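You operate a simulated robot arm through the tools that you are given. There is no shell and no other tool.

You are at the controls of a simulated robot arm. One attempt, no reset.

JOB
Fit the die named on the card by the slide into its socket and push the slide in.
Fine: stand the old die in the free bay of the rack; leave the third die there. Set down upright: press die.

Only the result counts: the job must be done as asked and must still hold three seconds after the hand-in. Knocking over, shifting, dropping, spilling or breaking anything else fails it.

ROBOT AND FRAMES
A 6-joint arm with a two-finger parallel gripper, fixed in place. Base frame: the origin is at the foot of the arm, x ahead of it, y to its left, z up; the work surface is at about z = 760. Lengths are in mm, angles in rad, forces in N, time in s.
With the tool pointing down near the work surface it reaches from about 340 to 860 mm from the base axis. Its first joint turns from -2.007 to 2.007 rad. Payload 3.43 kg.
Tool frame: the origin (TCP) lies between the finger pads and is the grasp point; the fingertips stand 34 mm ahead of it; z points along the fingers, y is the line along which they close. The gripper opens to 128 mm. The fingers are 24 mm wide and 12 mm thick; the gripper's body (48 by 130 mm) begins 96 mm behind the TCP.
Orientation is that of the tool frame in the base frame, as [roll, pitch, yaw] about the fixed x, y, z axes, in that order (R = Rz(yaw) Ry(pitch) Rx(roll)). With the fingers straight down and closing along the base's y, the tool's x points along the base's -x, its y along +y and its z along -z.

CONTROLS
- The arm moves only by the tool drive_tool. Its argument "deltas" is a list of rows, each a list of 3 entries, a list of its own where there are three numbers: the shift along the base's x, y, z in mm, then the turn, a rotation vector about the base's x, y, z in rad, then the closure in counts, from 0 (fully open) to 255 (shut). In form: [[[x, y, z], [ax, ay, az], gripper], ...]. A call has 1 to 20 rows; each row shifts and turns the commanded pose from where the row before left it. A row lasts 0.2 s, in which the tool goes at most 50 mm and 0.15 rad; a call with a longer step from one row to the next is refused whole, and so is a gripper value outside its range. Where a pose cannot be reached the arm comes as near as it can. A force on the tool above 40 N (or 10 N above the force at the start of the call, whichever is more), or a blocked arm, ends the call early, and 0.2 s more pass. The fingers move at their own pace (about 108 mm/s each) and stop on an object; they squeeze with about 36 N. The grip force told is the motor's: it shows also when the fingers shut on nothing. Time passes only in rows, and 0.2 s behind the last, so rows that do not move let the fingers close. The reply holds the time, the measured pose of the TCP, the force on the tool along the base axes, the opening and the grip force, in the units named above and with some noise, with the torque about the TCP (base axes, N m) and any sound that the robot's microphone picked up, and new pictures: "pictures" is both (left out), scene, wrist or none.
- Cameras (640 x 400 px; columns grow to the right, rows downward): "scene" is fixed at [218.8, 647.4, 1523.5]; the picture's right is [-0.71, -0.71, 0.00], its down [-0.57, 0.57, -0.59] and it looks along [0.41, -0.42, -0.81] (base axes); focal length 375 px, centre (320, 200). "wrist" rides on the gripper at [76, -11, -160] in the tool frame; the picture's right is [0.15, 0.99, 0.00], its down [-0.88, 0.13, -0.46] and it looks along [-0.45, 0.07, 0.89] (tool axes); focal length 234 px, centre (320, 200).
- lift_body(by): slides the trunk up (or, below 0, down) by that many mm; the arm rides with it, the base frame stays. It gives what a move gives, with no picture.
- point_at(camera, pixels): for up to 12 pixels [column, row] of the newest picture of that camera ("zoom" is the newest enlarged one), the place [x, y, z] in the base frame of the surface seen there, good to about 3 mm. No time passes.
- inspect(camera, box): a new picture of the part [left, top, right, bottom] of that camera's present view, enlarged. No time passes.
- hand_in(): hands the job in; it is judged then, once.

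Open the gripper and draw the arm clear of the work before you hand the job in, unless the task says otherwise.

The tools are called by a JSON object that holds its "api" and its "payload". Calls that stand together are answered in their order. drive_tool: Moves the arm, as the interface text tells. Its arguments: {"type":"object","properties":{"deltas":{"type":"array","items":{"type":"array"}},"pictures":{"type":"string","enum":["both","scene","wrist","none"]}},"required":["deltas"]} The other tools are called the same way: lift_body (by) slides the trunk up or down; point_at (camera, pixels) gives the place of the surface under pixels of a picture; inspect (camera, box) takes an enlarged picture of a part of a camera's view; hand_in () hands the job in.

At the start:

```text
time_s: 0.0
tool_pos: [460.2, 233.5, 1098.5]
tcp_rot: [-3.141, -0.001, 3.14]
contact_force: [-0.5, -0.2, -1.1]
wrist_torque: [0.0, -0.02, -0.02]
width: 128.2
grasp_force: 0.1
trunk travel left (down, up): [-675.0, 115.0]
```

scene: 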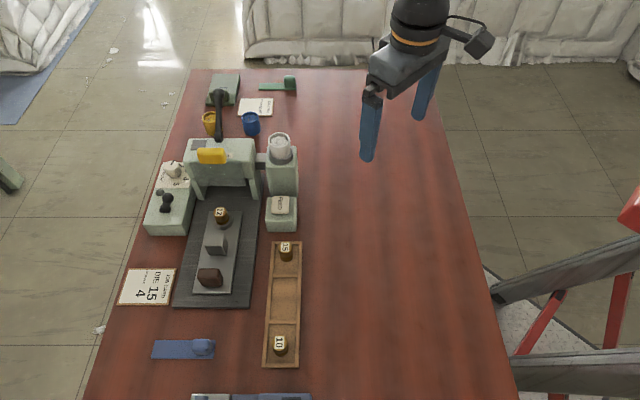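
wrist: 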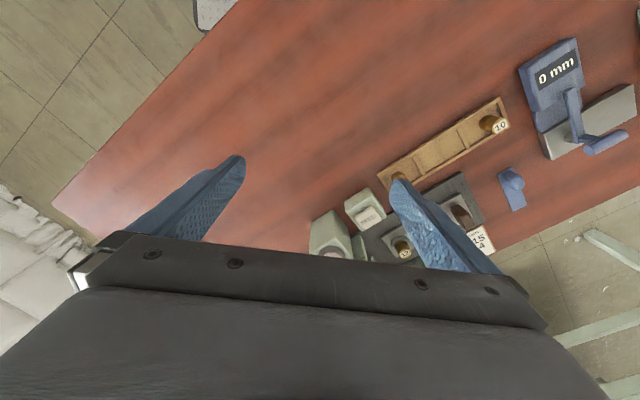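

I start by looking closely at the press, the card (around pixel 147,287) and the rack (285,300) in the scene view.

{"api": "inspect", "payload": {"camera": "scene", "box": [100, 180, 320, 320]}}

{"api": "inspect", "payload": {"camera": "scene", "box": [110, 255, 190, 315]}}

{"api": "inspect", "payload": {"camera": "scene", "box": [240, 230, 320, 380]}}

{"api": "inspect", "payload": {"camera": "scene", "box": [140, 60, 320, 240]}}

```text
2.86 times, centred on (210, 250) of scene
```

zoom: 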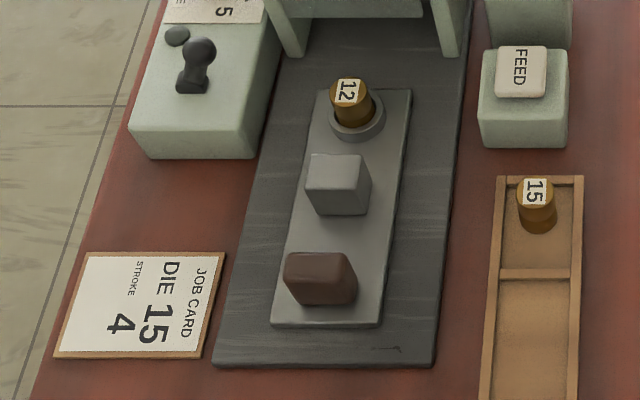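

```text
6.67 times, centred on (150, 285) of scene
```

zoom: 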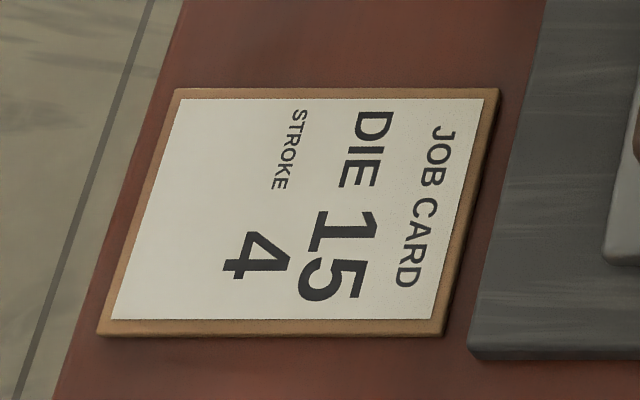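

```text
2.67 times, centred on (280, 305) of scene
```

zoom: 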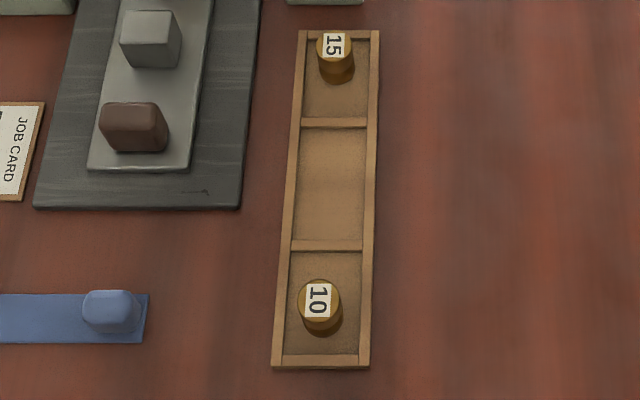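

```text
2.22 times, centred on (230, 150) of scene
```

zoom: 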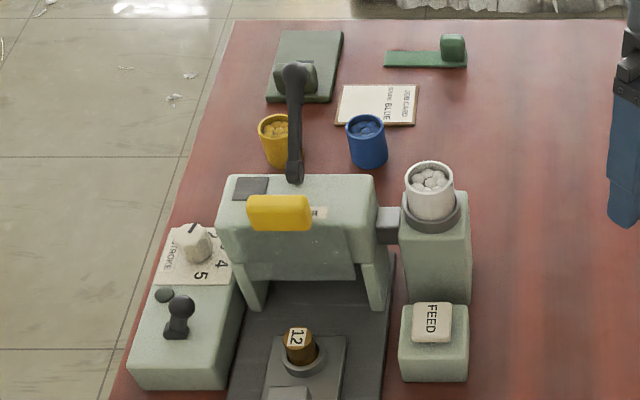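

The card by the slide reads DIE 15; the old die 12 is in the socket, and the middle bay of the rack is free. I measure the positions of the dies, slide, handle and rack.

{"api": "point_at", "payload": {"camera": "scene", "pixels": [[221, 212], [222, 224], [286, 245], [286, 257], [280, 341], [280, 353], [284, 300], [209, 273], [216, 238], [215, 290], [240, 300], [196, 292]]}}

{"api": "point_at", "payload": {"camera": "scene", "pixels": [[274, 242], [301, 242], [264, 366], [298, 366], [273, 278], [298, 278], [271, 322], [296, 324], [232, 306], [180, 306], [260, 190], [285, 303]]}}

{"api": "inspect", "payload": {"camera": "scene", "box": [185, 190, 265, 310]}}

```text
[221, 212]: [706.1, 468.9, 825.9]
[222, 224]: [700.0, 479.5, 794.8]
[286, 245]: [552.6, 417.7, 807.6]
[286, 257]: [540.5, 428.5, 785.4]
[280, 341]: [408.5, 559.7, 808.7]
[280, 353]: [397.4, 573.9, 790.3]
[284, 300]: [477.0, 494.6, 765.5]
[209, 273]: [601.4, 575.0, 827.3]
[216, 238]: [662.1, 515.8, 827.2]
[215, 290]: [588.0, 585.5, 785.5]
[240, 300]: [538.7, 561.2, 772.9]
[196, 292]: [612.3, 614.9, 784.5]
```

```text
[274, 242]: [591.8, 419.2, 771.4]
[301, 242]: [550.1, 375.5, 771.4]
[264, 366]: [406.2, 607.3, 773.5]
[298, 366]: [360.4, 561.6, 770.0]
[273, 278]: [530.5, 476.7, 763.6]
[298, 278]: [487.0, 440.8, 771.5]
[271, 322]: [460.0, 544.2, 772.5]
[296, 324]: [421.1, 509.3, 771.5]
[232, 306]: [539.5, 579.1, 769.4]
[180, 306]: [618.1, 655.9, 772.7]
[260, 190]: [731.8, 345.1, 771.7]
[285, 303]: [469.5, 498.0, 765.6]
```

```text
3.33 times, centred on (225, 250) of scene
```

zoom: 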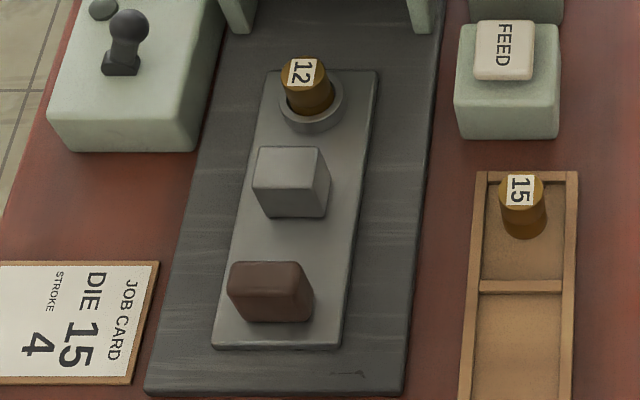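

Socket at about (706,469), die 15 at about (552,418), free bay centre about (475,495). I measure the press frame and neighbouring items to plan clearance.

{"api": "point_at", "payload": {"camera": "scene", "pixels": [[192, 198], [257, 196], [220, 185], [205, 158], [240, 145], [282, 203], [281, 225], [280, 150], [168, 200], [170, 220], [220, 130], [219, 95]]}}

{"api": "drive_tool", "payload": {"deltas": [[[10, 30, 0], [0, 0, -0.1], 0], [[10, 30, 0], [0, 0, -0.1], 0], [[10, 30, 0], [0, 0, -0.1], 0], [[10, 30, 0], [0, 0, -0.1], 0], [[10, 30, 0], [0, 0, -0.1], 0], [[10, 30, 0], [0, 0, -0.1], 0], [[10, 30, 0], [0, 0, -0.1], 0], [[10, 20, 0], [0, 0, -0.085], 0]]}}

```text
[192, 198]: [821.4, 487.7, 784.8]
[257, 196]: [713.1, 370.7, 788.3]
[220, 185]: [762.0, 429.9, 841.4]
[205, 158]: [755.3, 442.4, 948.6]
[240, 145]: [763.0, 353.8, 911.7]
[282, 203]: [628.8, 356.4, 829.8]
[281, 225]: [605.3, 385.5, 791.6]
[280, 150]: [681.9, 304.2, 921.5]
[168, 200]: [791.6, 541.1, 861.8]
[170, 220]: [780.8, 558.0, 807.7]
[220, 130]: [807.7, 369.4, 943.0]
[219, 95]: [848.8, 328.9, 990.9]
```

```text
time_s: 1.8
tool_pos: [539.4, 463.3, 1098.0]
tcp_rot: [-3.141, -0.001, 2.356]
contact_force: [0.0, 0.0, 0.4]
wrist_torque: [0.01, 0.0, 0.0]
width: 128.3
grasp_force: 0.0
trunk travel left (down, up): [-675.0, 115.0]
```

scene: 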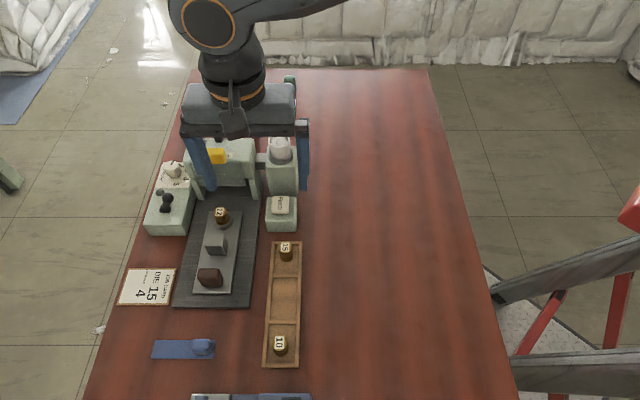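
wrist: 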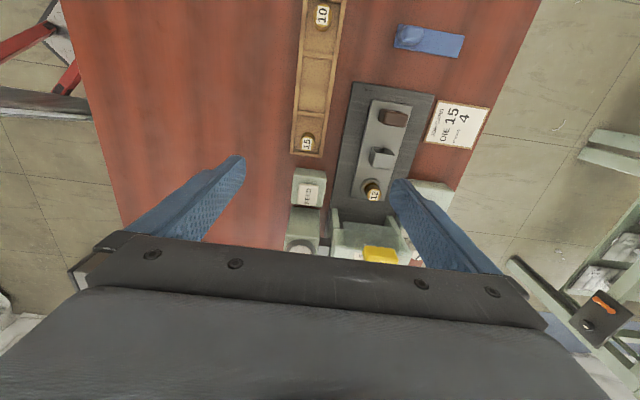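

The wrist view now shows the slide and rack from above. I zoom in on the dies and socket in it.

{"api": "inspect", "payload": {"camera": "wrist", "box": [330, 70, 450, 215]}}

{"api": "inspect", "payload": {"camera": "wrist", "box": [280, 0, 360, 170]}}

{"api": "inspect", "payload": {"camera": "scene", "box": [200, 195, 250, 235]}}

{"api": "inspect", "payload": {"camera": "scene", "box": [262, 230, 312, 270]}}

```text
2.76 times, centred on (390, 142) of wrist
```

zoom: 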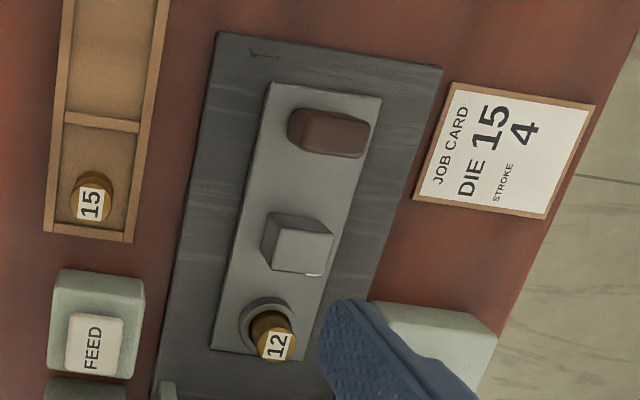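

```text
2.35 times, centred on (320, 85) of wrist
```

zoom: 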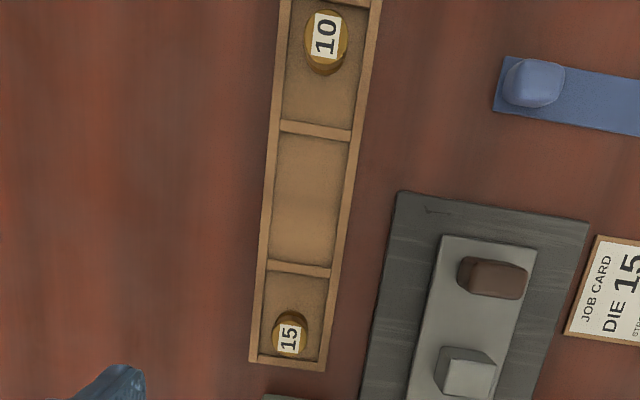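

```text
10.00 times, centred on (225, 215) of scene
```

zoom: 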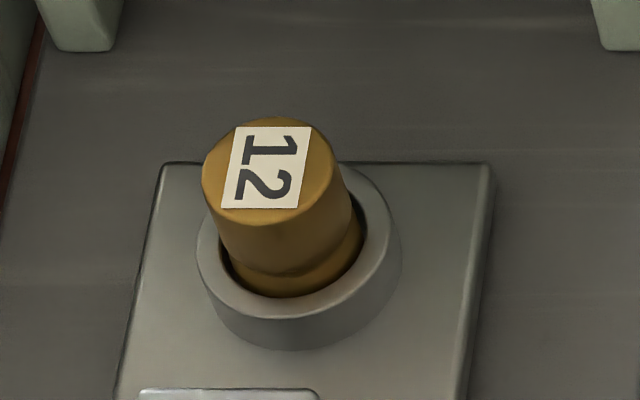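

```text
10.00 times, centred on (287, 250) of scene
```

zoom: 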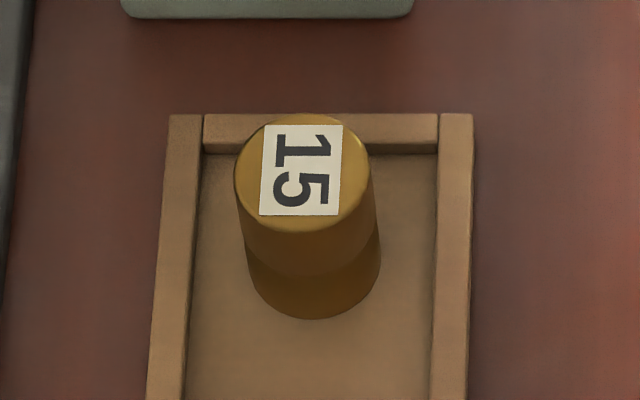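

The dies are plain upright cylinders about 30 mm across; the socket ring is about 45 mm outside. I sample the die 15's top rim and the rack bay edges in the newest zoom.

{"api": "point_at", "payload": {"camera": "zoom", "pixels": [[302, 172], [240, 180], [364, 172], [300, 122], [302, 222], [345, 130], [258, 130], [300, 230], [310, 310], [220, 250], [420, 250], [320, 170]]}}

{"api": "point_at", "payload": {"camera": "scene", "pixels": [[219, 211], [217, 208], [224, 208], [222, 212], [218, 214], [226, 225], [217, 225], [221, 228], [205, 240], [240, 214], [196, 290], [233, 293]]}}

```text
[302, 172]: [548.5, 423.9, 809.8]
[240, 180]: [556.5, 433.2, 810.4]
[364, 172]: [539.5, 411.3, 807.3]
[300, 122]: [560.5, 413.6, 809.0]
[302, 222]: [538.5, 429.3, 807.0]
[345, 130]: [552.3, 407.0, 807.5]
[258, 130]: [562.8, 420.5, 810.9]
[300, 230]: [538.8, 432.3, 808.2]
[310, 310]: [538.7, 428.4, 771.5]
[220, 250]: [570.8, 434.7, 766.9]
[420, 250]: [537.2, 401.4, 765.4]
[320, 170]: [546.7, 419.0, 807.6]
```

```text
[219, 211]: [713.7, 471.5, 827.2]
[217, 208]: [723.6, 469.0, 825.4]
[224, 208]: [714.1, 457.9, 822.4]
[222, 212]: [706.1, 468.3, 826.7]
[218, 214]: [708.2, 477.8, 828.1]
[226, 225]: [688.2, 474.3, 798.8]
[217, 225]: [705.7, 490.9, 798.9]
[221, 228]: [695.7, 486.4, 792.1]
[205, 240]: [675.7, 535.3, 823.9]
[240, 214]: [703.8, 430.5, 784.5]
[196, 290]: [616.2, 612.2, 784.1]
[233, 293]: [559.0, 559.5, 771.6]
```

Die 15's centre is about (549,422) with its top at 808; die 12 is about (710,470) with its top at 826. I move above die 12 at z≈940, partly closing the gripper, and look from there.

{"api": "drive_tool", "payload": {"deltas": [[[21.3, 0.8, -20], [0, 0, 0], 110], [[21.3, 0.8, -20], [0, 0, 0], 110], [[21.3, 0.8, -20], [0, 0, 0], 110], [[21.3, 0.8, -20], [0, 0, 0], 110], [[21.3, 0.8, -20], [0, 0, 0], 110], [[21.3, 0.8, -20], [0, 0, 0], 110], [[21.3, 0.8, -20], [0, 0, 0], 110], [[21.3, 0.8, -20], [0, 0, 0], 110]]}}

```text
time_s: 3.6
tool_pos: [709.0, 469.1, 939.2]
tcp_rot: [3.141, 0.001, 2.357]
contact_force: [0.7, -0.7, 0.3]
wrist_torque: [0.0, -0.03, -0.01]
width: 72.8
grasp_force: 0.0
trunk travel left (down, up): [-675.0, 115.0]
```

scene: 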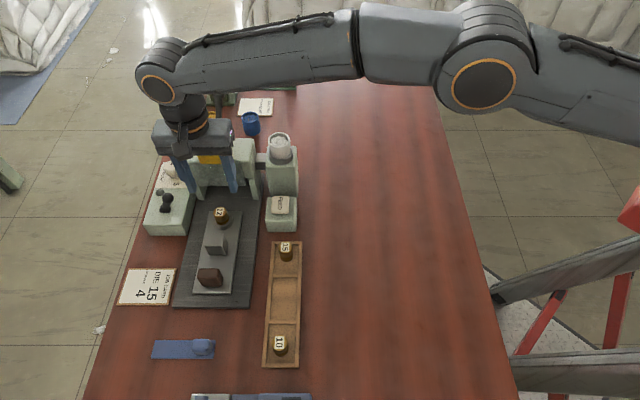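
wrist: 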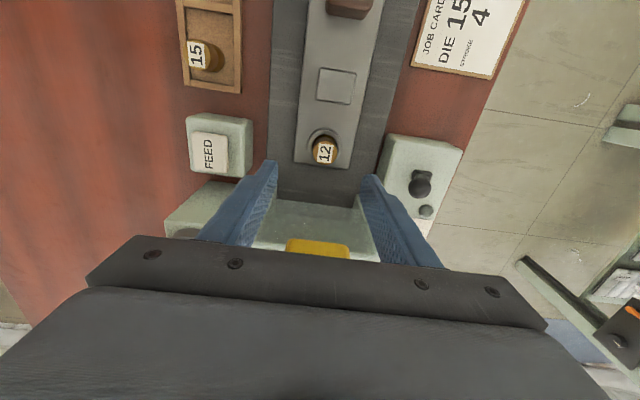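

I am above die 12 at (709,469,939); in the wrist view it sits at (325,150) between the fingers. I zoom in to refine its centre.

{"api": "inspect", "payload": {"camera": "wrist", "box": [275, 110, 375, 172]}}

{"api": "point_at", "payload": {"camera": "wrist", "pixels": [[325, 150], [312, 150], [337, 150], [325, 138], [325, 162], [295, 160], [352, 168], [330, 15], [318, 85], [336, 70], [315, 240], [420, 160]]}}

```text
6.40 times, centred on (325, 141) of wrist
```

zoom: 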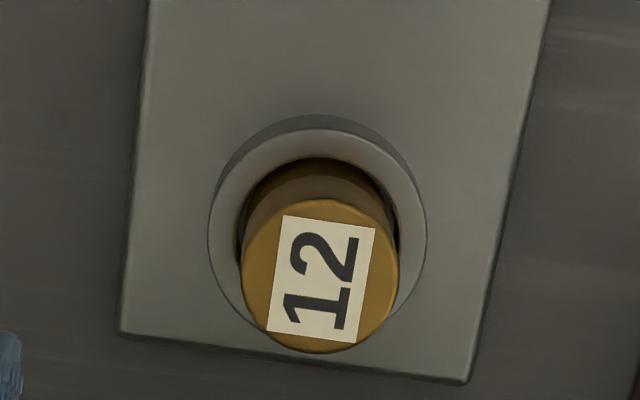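

```text
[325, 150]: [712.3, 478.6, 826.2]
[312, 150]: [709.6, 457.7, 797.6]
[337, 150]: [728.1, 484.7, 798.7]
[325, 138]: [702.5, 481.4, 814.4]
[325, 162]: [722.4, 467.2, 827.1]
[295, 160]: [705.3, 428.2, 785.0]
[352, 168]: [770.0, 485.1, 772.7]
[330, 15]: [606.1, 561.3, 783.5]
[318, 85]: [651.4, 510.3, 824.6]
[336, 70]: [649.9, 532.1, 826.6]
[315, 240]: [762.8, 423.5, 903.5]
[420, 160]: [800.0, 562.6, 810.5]
```

I sample the top rim of die 12 and the ring in this zoom to get its centre.

{"api": "point_at", "payload": {"camera": "zoom", "pixels": [[320, 275], [250, 275], [391, 275], [320, 206], [320, 345], [270, 228], [370, 322], [375, 228], [220, 240], [418, 240], [320, 140], [225, 200]]}}

```text
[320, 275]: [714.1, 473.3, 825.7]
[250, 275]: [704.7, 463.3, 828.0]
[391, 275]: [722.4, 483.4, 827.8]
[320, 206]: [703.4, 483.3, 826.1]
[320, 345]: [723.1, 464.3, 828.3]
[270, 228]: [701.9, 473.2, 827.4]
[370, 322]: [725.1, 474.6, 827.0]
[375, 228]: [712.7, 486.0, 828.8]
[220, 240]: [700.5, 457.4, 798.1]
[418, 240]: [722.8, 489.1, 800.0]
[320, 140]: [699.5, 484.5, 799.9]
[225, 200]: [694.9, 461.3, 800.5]
```

Die 12's centre is about (713.3,473.4), top 827, ring top about 799. I descend to z≈838 (fingertips ~804, above the ring) with the fingers straddling it across the slide.

{"api": "drive_tool", "payload": {"deltas": [[[2, 2, -25], [0, 0, 0], 110], [[2.3, 2.3, -25], [0, 0, 0], 110], [[0, 0, -25], [0, 0, 0], 110], [[0, 0, -15], [0, 0, 0], 110], [[0, 0, -11], [0, 0, 0], 110], [[0, 0, 0], [0, 0, 0], 110]]}}

```text
time_s: 5.0
tool_pos: [714.9, 475.0, 838.3]
tcp_rot: [-3.141, 0.0, 2.356]
contact_force: [-0.4, 0.1, -0.2]
wrist_torque: [0.02, -0.01, 0.03]
width: 72.8
grasp_force: 0.1
trunk travel left (down, up): [-675.0, 115.0]
```

scene: 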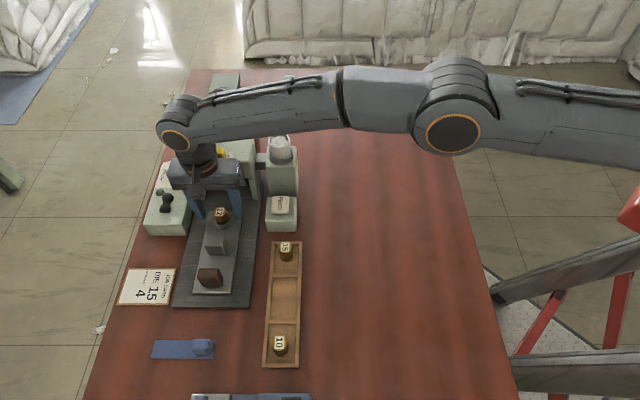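
wrist: 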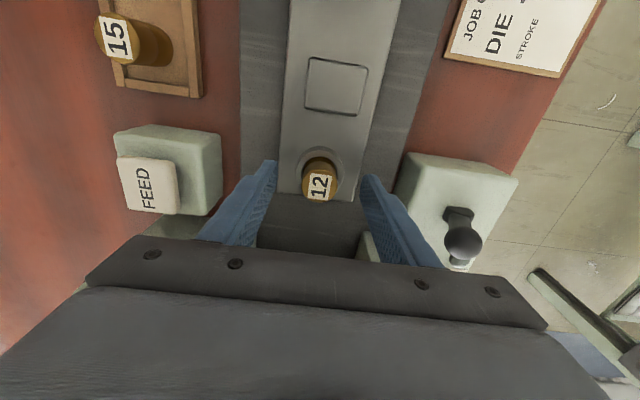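

I zoom in to check the die's alignment between the fingers before closing.

{"api": "inspect", "payload": {"camera": "wrist", "box": [260, 140, 380, 215]}}

```text
5.33 times, centred on (320, 178) of wrist
```

zoom: 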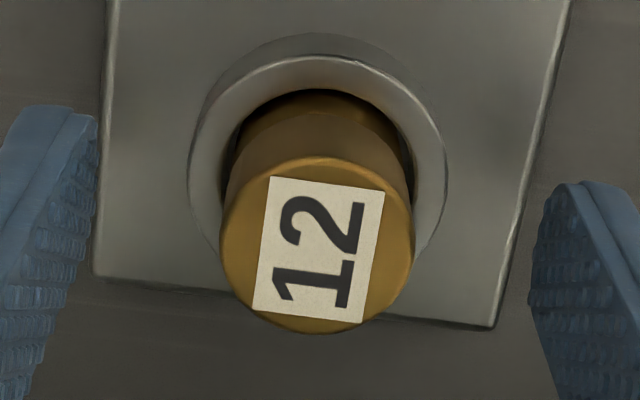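

The die is centred between the pads (predicted and seen centre both near pixel (319,187)). I close the fingers on it.

{"api": "drive_tool", "payload": {"deltas": [[[0, 0, 0], [0, 0, 0], 255], [[0, 0, 0], [0, 0, 0], 255], [[0, 0, 0], [0, 0, 0], 255], [[0, 0, 0], [0, 0, 0], 255]], "pictures": "wrist"}}

```text
time_s: 6.0
tool_pos: [714.6, 473.0, 838.6]
tcp_rot: [3.14, 0.002, 2.357]
contact_force: [-0.6, -1.1, 0.4]
wrist_torque: [-0.04, 0.01, 0.04]
width: 28.7
grasp_force: 36.0
trunk travel left (down, up): [-675.0, 115.0]
```

wrist: 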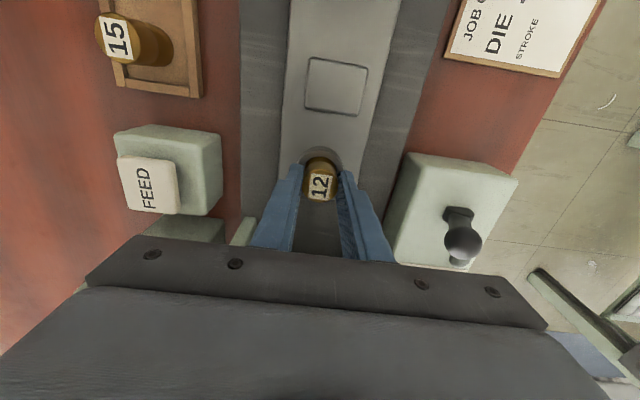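

Gripped at 28.7 mm with 36 N. I lift straight up gently and watch the forces.

{"api": "drive_tool", "payload": {"deltas": [[[0, 0, 4], [0, 0, 0], 255], [[0, 0, 6], [0, 0, 0], 255], [[0, 0, 8], [0, 0, 0], 255], [[0, 0, 12], [0, 0, 0], 255], [[0, 0, 20], [0, 0, 0], 255], [[0, 0, 30], [0, 0, 0], 255], [[0, 0, 0], [0, 0, 0], 255]]}}

```text
time_s: 7.6
tool_pos: [714.4, 474.4, 919.2]
tcp_rot: [3.14, 0.0, 2.357]
contact_force: [-0.1, 0.4, -1.3]
wrist_torque: [0.05, -0.03, -0.04]
width: 28.9
grasp_force: 36.5
trunk travel left (down, up): [-675.0, 115.0]
```

scene: 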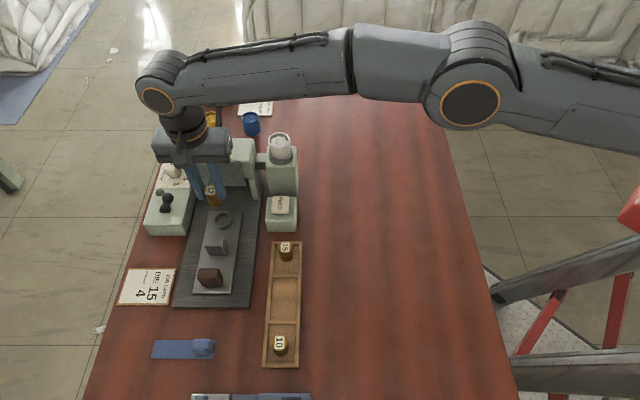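
wrist: 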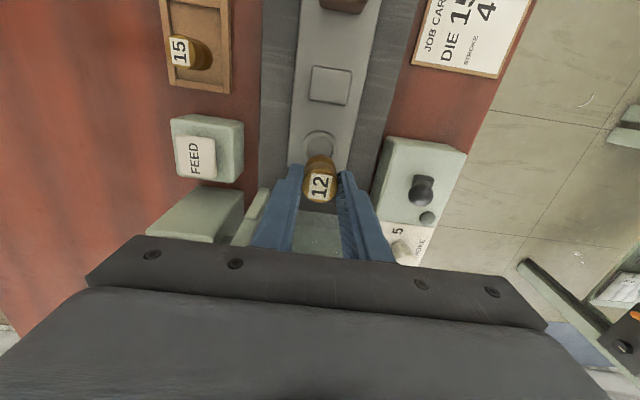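

Die 12 is out and the socket at scene pixel (224,219) is empty. I inspect the socket and measure its centre, ring top and floor.

{"api": "inspect", "payload": {"camera": "scene", "box": [200, 195, 250, 235]}}

{"api": "point_at", "payload": {"camera": "scene", "pixels": [[223, 219], [224, 221], [222, 217], [225, 219], [216, 219], [231, 219], [223, 213], [223, 226]]}}

{"api": "inspect", "payload": {"camera": "wrist", "box": [270, 110, 370, 210]}}

```text
10.00 times, centred on (225, 215) of scene
```

zoom: 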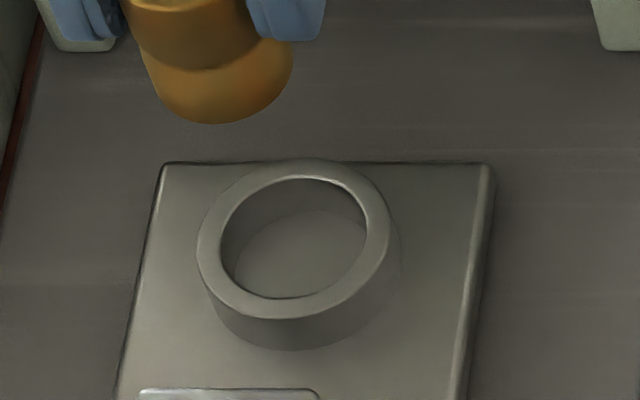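

```text
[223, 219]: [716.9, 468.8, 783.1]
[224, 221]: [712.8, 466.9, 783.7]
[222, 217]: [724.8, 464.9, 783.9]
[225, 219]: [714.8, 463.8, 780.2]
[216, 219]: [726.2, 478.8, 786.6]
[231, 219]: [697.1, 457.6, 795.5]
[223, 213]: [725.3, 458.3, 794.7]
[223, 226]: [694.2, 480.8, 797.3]
```

```text
4.00 times, centred on (320, 160) of wrist
```

zoom: 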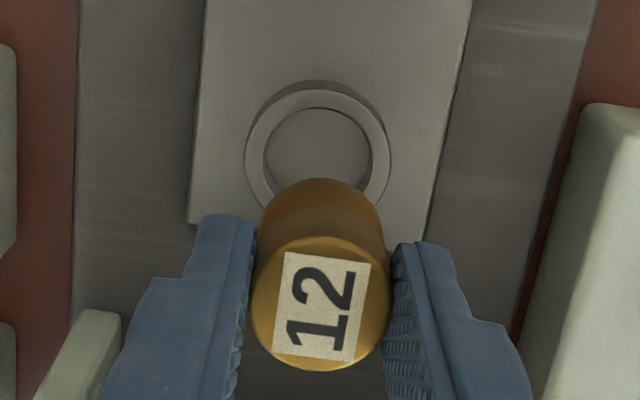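

I sample the ring's top face in this zoom to fix the socket centre.

{"api": "point_at", "payload": {"camera": "zoom", "pixels": [[255, 150], [381, 150], [318, 98], [273, 110], [365, 110], [258, 170], [379, 170], [318, 150], [262, 130], [376, 130]]}}

{"api": "point_at", "payload": {"camera": "scene", "pixels": [[284, 283], [285, 300], [284, 315], [277, 300], [293, 300], [273, 300], [298, 300], [286, 277], [284, 323], [275, 278], [270, 323], [297, 322]]}}

```text
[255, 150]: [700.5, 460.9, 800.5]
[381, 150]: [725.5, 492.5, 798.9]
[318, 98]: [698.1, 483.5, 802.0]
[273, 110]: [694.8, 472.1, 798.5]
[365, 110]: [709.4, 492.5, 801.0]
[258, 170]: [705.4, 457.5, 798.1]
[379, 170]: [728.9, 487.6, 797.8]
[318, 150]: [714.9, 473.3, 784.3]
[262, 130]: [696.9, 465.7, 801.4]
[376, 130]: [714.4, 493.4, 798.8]
```

```text
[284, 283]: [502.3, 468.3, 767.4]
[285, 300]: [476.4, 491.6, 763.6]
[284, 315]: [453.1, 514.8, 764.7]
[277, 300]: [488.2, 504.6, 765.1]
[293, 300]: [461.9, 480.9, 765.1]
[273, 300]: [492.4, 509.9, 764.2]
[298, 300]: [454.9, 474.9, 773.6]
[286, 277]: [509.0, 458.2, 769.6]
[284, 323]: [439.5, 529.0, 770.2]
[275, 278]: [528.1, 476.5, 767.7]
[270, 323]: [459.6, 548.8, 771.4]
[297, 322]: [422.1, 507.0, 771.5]
```

The socket centre is about (714.5,474), floor 784, ring top 798; the middle bay centre is about (477,493), floor 765. I carry die 12 over the free bay at safe height.

{"api": "drive_tool", "payload": {"deltas": [[[0, 0, 12.5], [0, 0, 0], 255], [[-20, 1.6, 0], [0, 0, 0], 255], [[-39.6, 3.1, 0], [0, 0, 0], 255], [[-39.6, 3.1, 0], [0, 0, 0], 255], [[-39.6, 3.1, 0], [0, 0, 0], 255], [[-39.6, 3.1, 0], [0, 0, 0], 255], [[-39.5, 3.2, 0], [0, 0, 0], 255], [[-20, 1.6, 0], [0, 0, 0], 255], [[0, 0, -30], [0, 0, 0], 255], [[0, 0, -30], [0, 0, 0], 255], [[0, 0, 0], [0, 0, 0], 255]]}}

```text
time_s: 10.0
tool_pos: [475.5, 493.1, 870.4]
tcp_rot: [3.14, -0.001, 2.356]
contact_force: [-0.6, 0.3, -2.3]
wrist_torque: [-0.01, -0.01, 0.04]
width: 28.7
grasp_force: 36.3
trunk travel left (down, up): [-675.0, 115.0]
```

scene: 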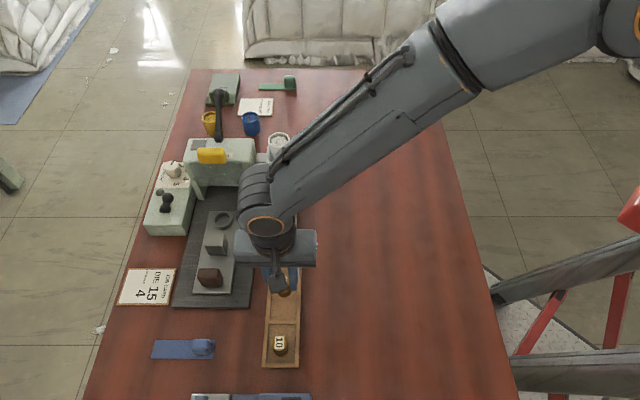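
wrist: 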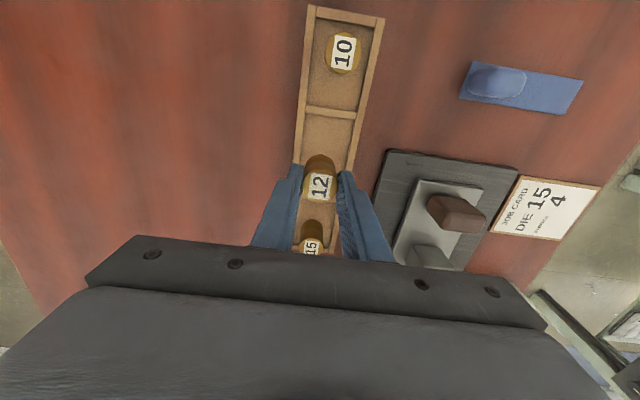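

Die 12 hangs above the middle bay. I check the rails and dividers of that bay in the wrist view.

{"api": "inspect", "payload": {"camera": "wrist", "box": [265, 90, 385, 260]}}

{"api": "point_at", "payload": {"camera": "wrist", "pixels": [[331, 112], [331, 106], [331, 117], [331, 135], [302, 130], [356, 135], [298, 145], [362, 145], [310, 245], [318, 222], [311, 235], [330, 228]]}}

```text
2.35 times, centred on (325, 175) of wrist
```

zoom: 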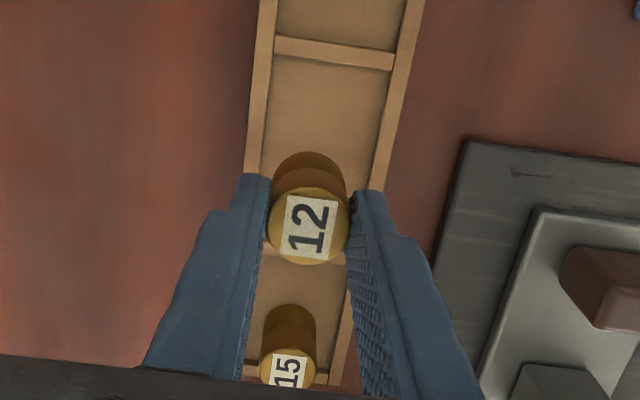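

```text
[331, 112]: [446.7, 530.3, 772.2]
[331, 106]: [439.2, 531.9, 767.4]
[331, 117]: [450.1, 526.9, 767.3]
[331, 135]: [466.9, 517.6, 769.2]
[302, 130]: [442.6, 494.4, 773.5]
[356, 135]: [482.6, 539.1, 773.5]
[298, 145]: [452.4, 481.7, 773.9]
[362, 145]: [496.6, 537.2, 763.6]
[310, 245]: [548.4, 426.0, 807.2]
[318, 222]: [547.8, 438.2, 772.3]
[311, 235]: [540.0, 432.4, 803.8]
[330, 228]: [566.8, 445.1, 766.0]
```

The projected landing point is about 5 mm off the bay's centreline (toward the left rail), so I shift by (+4,+3.2) and descend to just above the floor, watching the force.

{"api": "drive_tool", "payload": {"deltas": [[[4, 3.2, 0], [0, 0, 0], 255], [[0, 0, -20], [0, 0, 0], 255], [[0, 0, -15], [0, 0, 0], 255], [[0, 0, -10], [0, 0, 0], 255], [[0, 0, -3], [0, 0, 0], 255], [[0, 0, 0], [0, 0, 0], 255]]}}

```text
time_s: 11.4
tool_pos: [479.7, 495.9, 821.9]
tcp_rot: [-3.141, 0.0, 2.356]
contact_force: [0.0, -0.2, -2.3]
wrist_torque: [0.0, 0.01, 0.01]
width: 29.0
grasp_force: 36.4
trunk travel left (down, up): [-675.0, 115.0]
```

scene: 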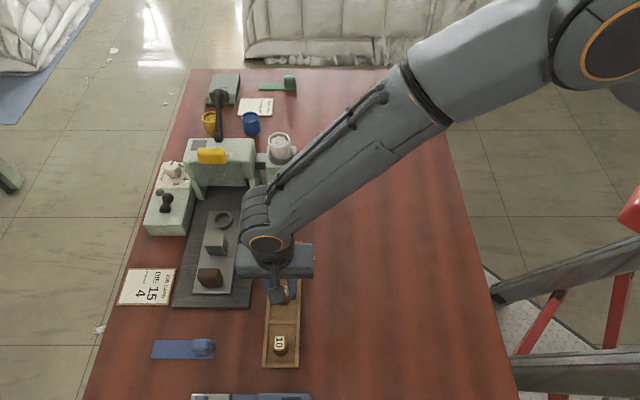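
wrist: 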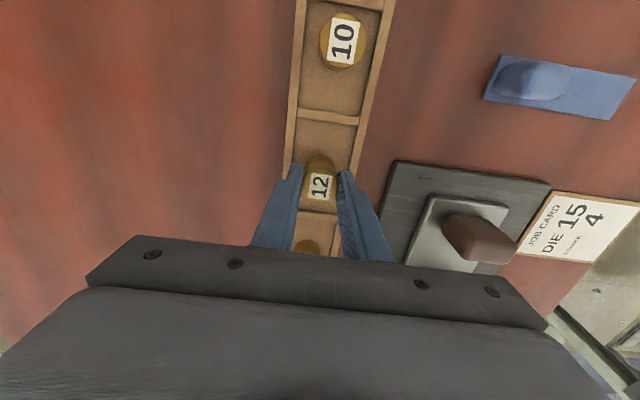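

Die 12 is near the floor, centred in the bay. I step down 1 mm at a time to feel contact.

{"api": "drive_tool", "payload": {"deltas": [[[0, 0, -1], [0, 0, 0], 255], [[0, 0, -1], [0, 0, 0], 255], [[0, 0, -0.5], [0, 0, 0], 255], [[0, 0, 0], [0, 0, 0], 255]], "pictures": "wrist"}}

{"api": "inspect", "payload": {"camera": "wrist", "box": [265, 100, 385, 260]}}

```text
time_s: 12.4
tool_pos: [481.0, 496.4, 820.3]
tcp_rot: [3.139, -0.002, 2.356]
contact_force: [-0.5, -2.6, 8.4]
wrist_torque: [-0.17, 0.12, 0.01]
width: 29.1
grasp_force: 36.0
trunk travel left (down, up): [-675.0, 115.0]
```

wrist: 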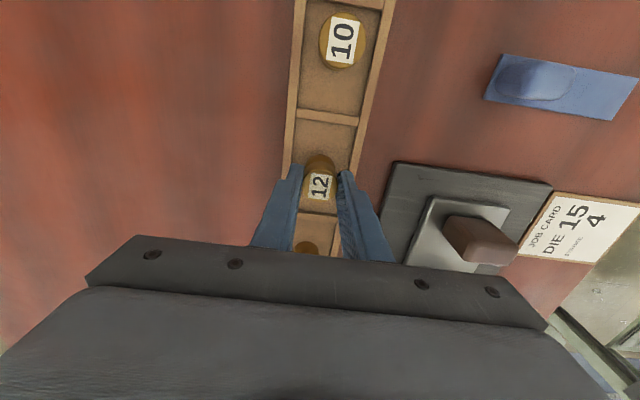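

```text
2.50 times, centred on (325, 180) of wrist
```

zoom: 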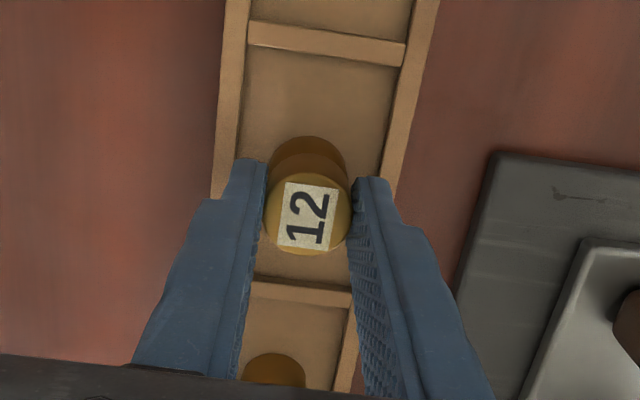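

Contact is felt (Fz +8 N), so the die stands on the floor of the bay. I open the fingers.

{"api": "drive_tool", "payload": {"deltas": [[[0, 0, 0], [0, 0, 0], 170], [[0, 0, 0], [0, 0, 0], 130], [[0, 0, 0], [0, 0, 0], 110], [[0, 0, 0], [0, 0, 0], 110]], "pictures": "wrist"}}

```text
time_s: 13.4
tool_pos: [480.0, 495.4, 819.7]
tcp_rot: [-3.141, 0.0, 2.356]
contact_force: [0.0, -0.3, 1.2]
wrist_torque: [0.0, -0.01, -0.02]
width: 72.7
grasp_force: 0.1
trunk travel left (down, up): [-675.0, 115.0]
```

wrist: 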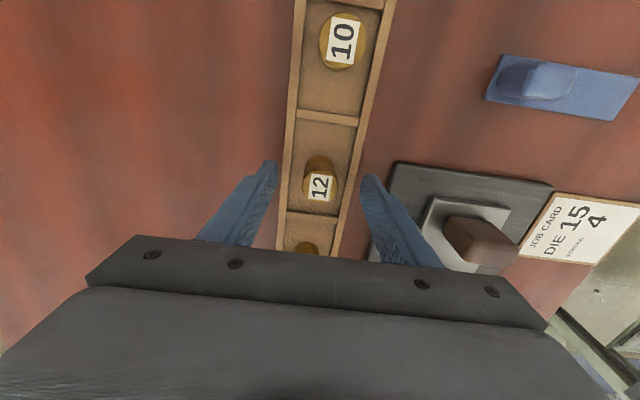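

Die 12 stands free in the middle bay. I rise straight up and move above die 15 near (550,425).

{"api": "drive_tool", "payload": {"deltas": [[[0, 0, 20], [0, 0, 0], 110], [[0, 0, 40], [0, 0, 0], 110], [[0, 0, 40], [0, 0, 0], 110], [[23, -23.7, 0], [0, 0, 0], 110], [[23, -23.7, 0], [0, 0, 0], 110], [[23, -23.8, 0], [0, 0, 0], 110], [[0, 0, 0], [0, 0, 0], 110]]}}

{"api": "inspect", "payload": {"camera": "wrist", "box": [265, 100, 385, 200]}}

```text
time_s: 15.0
tool_pos: [548.5, 423.5, 920.6]
tcp_rot: [3.141, 0.0, 2.356]
contact_force: [0.2, 0.2, 0.5]
wrist_torque: [0.01, 0.02, 0.05]
width: 72.8
grasp_force: 0.1
trunk travel left (down, up): [-675.0, 115.0]
```

scene: 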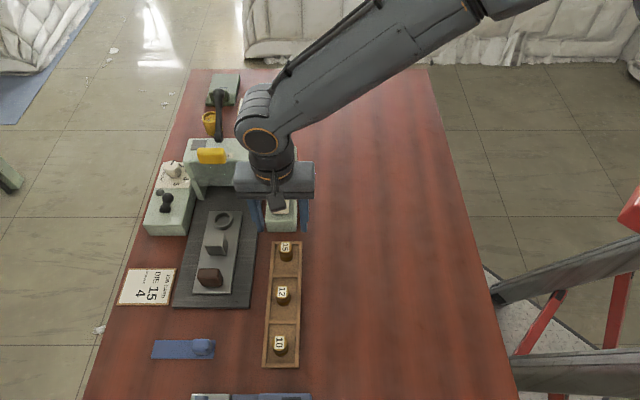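
wrist: 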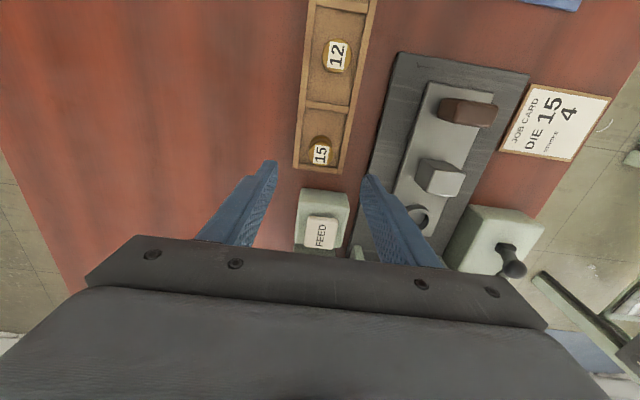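

```text
4.00 times, centred on (325, 150) of wrist
```

zoom: 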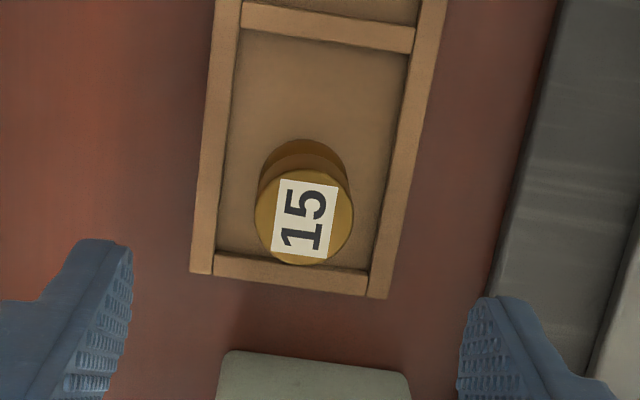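

I sample die 15's top rim in this zoom for its centre.

{"api": "point_at", "payload": {"camera": "zoom", "pixels": [[303, 217], [260, 217], [347, 217], [303, 175], [303, 260], [270, 186], [336, 248], [336, 186], [270, 248], [300, 150], [230, 262], [400, 100]]}}

```text
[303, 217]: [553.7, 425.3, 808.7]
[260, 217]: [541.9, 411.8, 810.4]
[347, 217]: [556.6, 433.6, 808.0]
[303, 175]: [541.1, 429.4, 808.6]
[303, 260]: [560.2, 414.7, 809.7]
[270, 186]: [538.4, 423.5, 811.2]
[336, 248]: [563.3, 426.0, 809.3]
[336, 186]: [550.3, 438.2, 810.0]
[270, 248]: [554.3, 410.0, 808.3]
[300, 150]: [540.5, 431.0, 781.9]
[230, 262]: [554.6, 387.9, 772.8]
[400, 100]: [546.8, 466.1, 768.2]
```

Die 15 is near (552,424). I shift slightly and descend to the same relative grasp height as used for die 12 (z≈820), fingers open.

{"api": "drive_tool", "payload": {"deltas": [[[2.5, -0.8, -20], [0, 0, 0], 110], [[0, 0, -25], [0, 0, 0], 110], [[0, 0, -25], [0, 0, 0], 110], [[0, 0, -20], [0, 0, 0], 110], [[0, 0, -9], [0, 0, 0], 110], [[0, 0, 0], [0, 0, 0], 110]]}}

{"api": "inspect", "payload": {"camera": "wrist", "box": [260, 140, 380, 215]}}

```text
time_s: 16.4
tool_pos: [550.2, 424.5, 819.4]
tcp_rot: [3.141, -0.001, 2.356]
contact_force: [-0.5, 0.0, 0.2]
wrist_torque: [0.0, 0.01, 0.01]
width: 72.7
grasp_force: 0.1
trunk travel left (down, up): [-675.0, 115.0]
```

scene: 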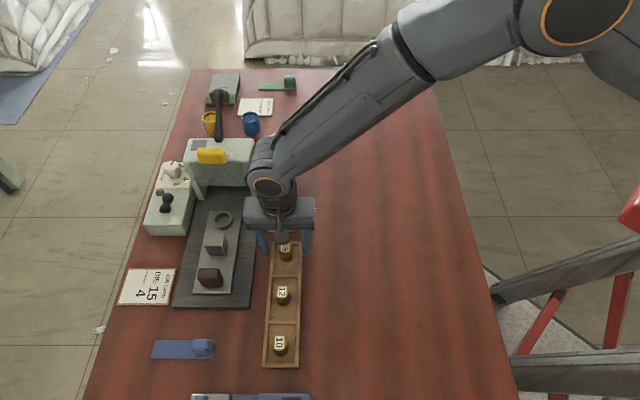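
wrist: 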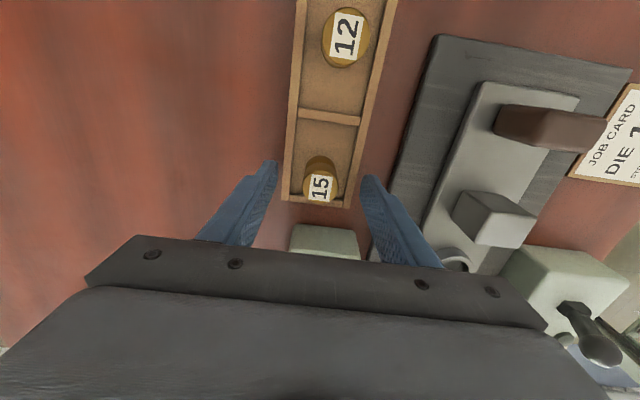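

```text
5.33 times, centred on (320, 178) of wrist
```

zoom: 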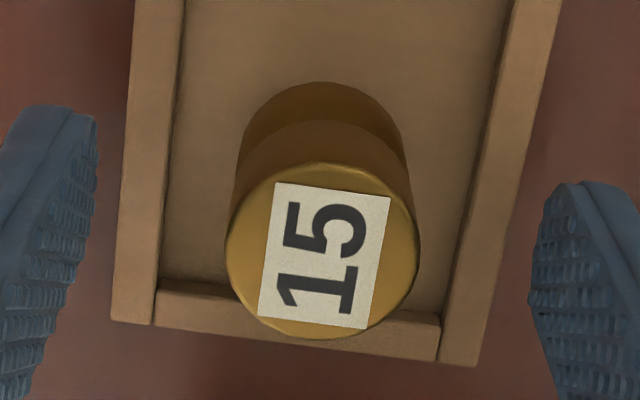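

Compared with die 12's grasp picture, die 15 sits about 1 px right and 1 px lower; I correct by about (+1.4,0) mm and close the fingers.

{"api": "drive_tool", "payload": {"deltas": [[[1.4, 0, 0], [0, 0, 0], 110], [[0, 0, 0], [0, 0, 0], 110], [[0, 0, 0], [0, 0, 0], 255], [[0, 0, 0], [0, 0, 0], 255], [[0, 0, 0], [0, 0, 0], 255], [[0, 0, 0], [0, 0, 0], 255]], "pictures": "wrist"}}

{"api": "inspect", "payload": {"camera": "wrist", "box": [260, 140, 380, 215]}}

```text
time_s: 17.8
tool_pos: [553.6, 425.0, 821.1]
tcp_rot: [-3.141, 0.002, 2.356]
contact_force: [0.0, 0.5, -0.8]
wrist_torque: [0.05, -0.04, -0.02]
width: 28.9
grasp_force: 35.5
trunk travel left (down, up): [-675.0, 115.0]
```

wrist: 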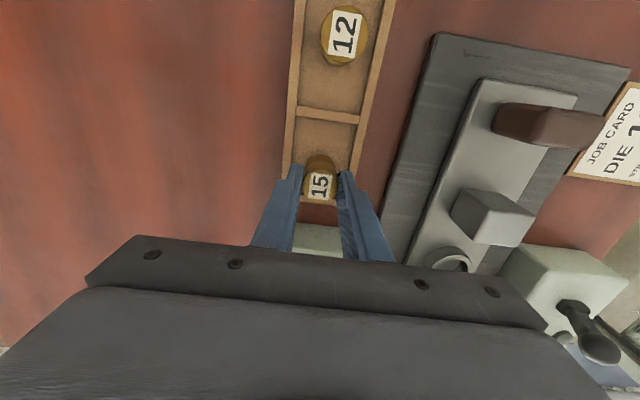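

```text
5.33 times, centred on (320, 178) of wrist
```

zoom: 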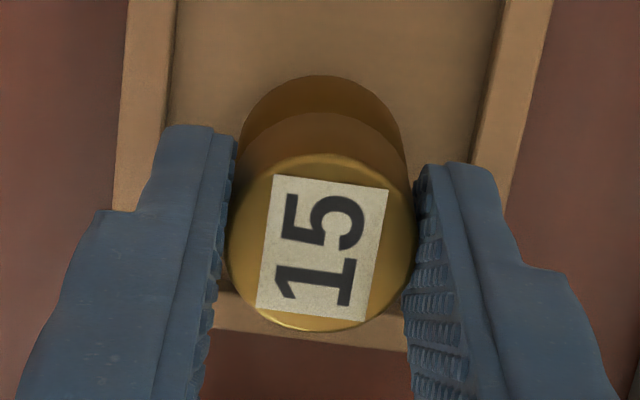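

Die 15 is gripped (28.9 mm). I lift it clear and carry it above the socket at C≈(714.9,474.2).

{"api": "drive_tool", "payload": {"deltas": [[[0, 0, 5], [0, 0, 0], 255], [[0, 0, 15], [0, 0, 0], 255], [[0, 0, 30], [0, 0, 0], 255], [[0, 0, 40], [0, 0, 0], 255], [[0, 0, 20], [0, 0, 0], 255], [[20, 6, 0], [0, 0, 0], 255], [[35, 11, 0], [0, 0, 0], 255], [[35, 11, 0], [0, 0, 0], 255], [[35, 11, 0], [0, 0, 0], 255], [[26, 8, 0], [0, 0, 0], 255], [[10, 3, 0], [0, 0, 0], 255], [[0, 0, 0], [0, 0, 0], 255], [[0, 0, 0], [0, 0, 0], 255]]}}

{"api": "inspect", "payload": {"camera": "wrist", "box": [270, 100, 370, 200]}}

```text
time_s: 20.6
tool_pos: [713.9, 475.3, 930.4]
tcp_rot: [3.141, -0.001, 2.356]
contact_force: [0.0, 0.2, -1.8]
wrist_torque: [-0.02, 0.01, -0.01]
width: 29.2
grasp_force: 36.1
trunk travel left (down, up): [-675.0, 115.0]
```

scene: 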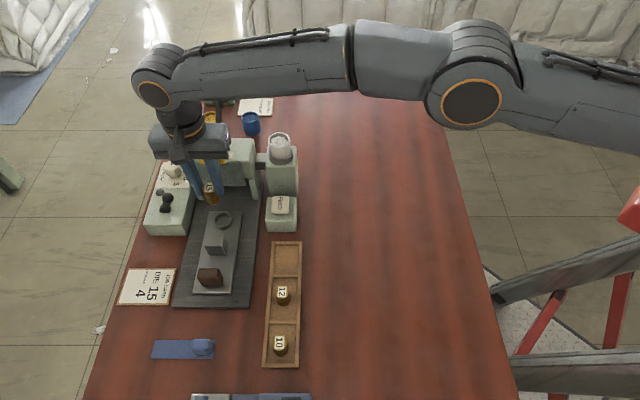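
wrist: 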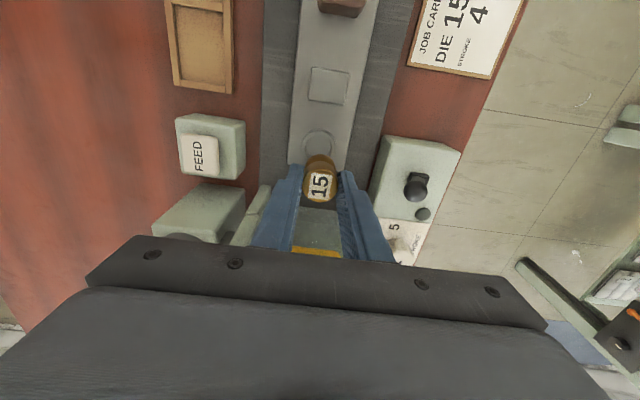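

```text
4.00 times, centred on (320, 150) of wrist
```

zoom: 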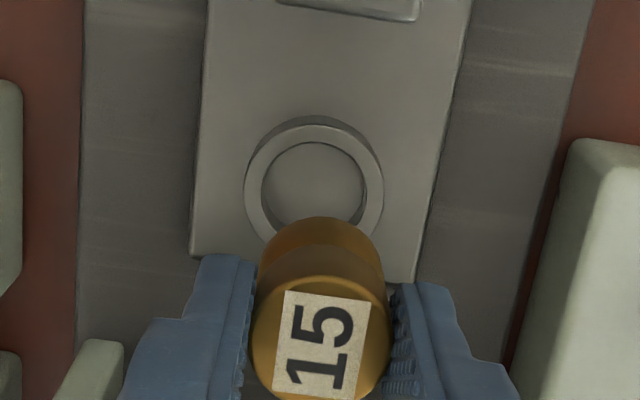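

I lower to the same height (C z≈917.5) at which I photographed the socket before, to compare the ring's pixel position.

{"api": "drive_tool", "payload": {"deltas": [[[0, 0, -13], [0, 0, 0], 255], [[0, 0, 0], [0, 0, 0], 255], [[0, 0, 0], [0, 0, 0], 255]], "pictures": "wrist"}}

{"api": "inspect", "payload": {"camera": "wrist", "box": [270, 110, 370, 210]}}

```text
time_s: 21.4
tool_pos: [713.9, 475.7, 916.7]
tcp_rot: [-3.141, 0.0, 2.358]
contact_force: [0.4, -1.0, -1.4]
wrist_torque: [-0.01, 0.0, 0.02]
width: 28.8
grasp_force: 36.3
trunk travel left (down, up): [-675.0, 115.0]
```

wrist: 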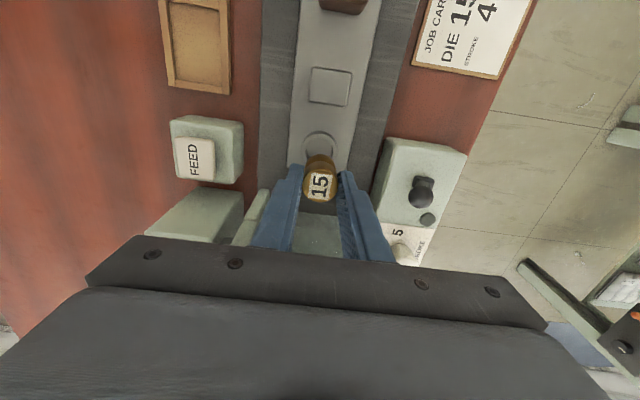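

```text
4.00 times, centred on (320, 160) of wrist
```

zoom: 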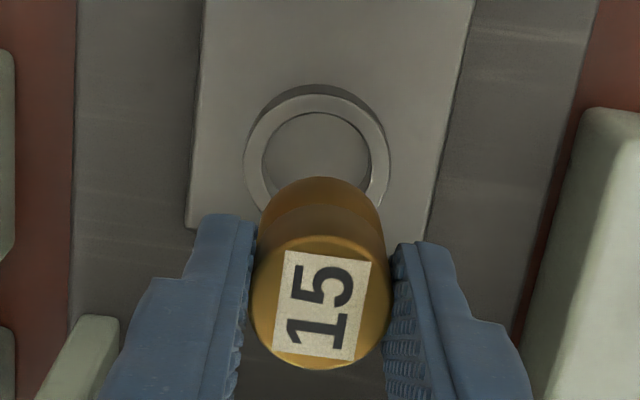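

The ring appears about 1.2 px lower than with die 12, matching the pose reading (about 1.5 mm short toward the press). I correct by (+0.9,−1.5) and recheck.

{"api": "drive_tool", "payload": {"deltas": [[[0.9, -1.5, 0], [0, 0, 0], 255], [[0, 0, 0], [0, 0, 0], 255], [[0, 0, 0], [0, 0, 0], 255]], "pictures": "wrist"}}

{"api": "inspect", "payload": {"camera": "wrist", "box": [270, 110, 370, 210]}}

```text
time_s: 22.2
tool_pos: [714.4, 474.0, 918.1]
tcp_rot: [3.141, -0.001, 2.356]
contact_force: [-0.3, 0.3, -2.1]
wrist_torque: [-0.04, 0.01, -0.01]
width: 29.0
grasp_force: 36.2
trunk travel left (down, up): [-675.0, 115.0]
```

wrist: 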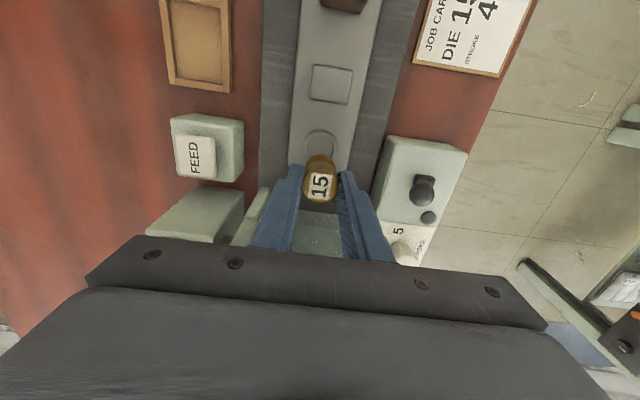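

```text
4.00 times, centred on (320, 160) of wrist
```

zoom: 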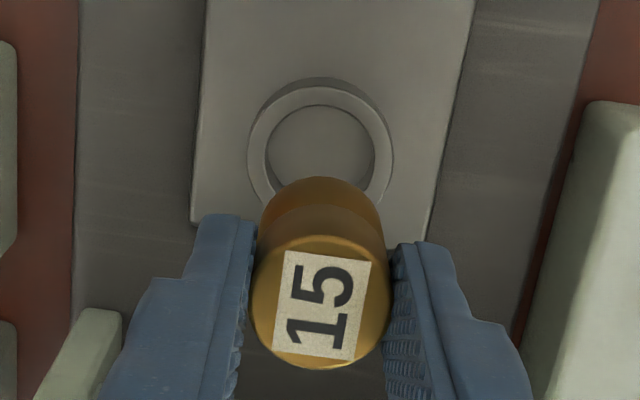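

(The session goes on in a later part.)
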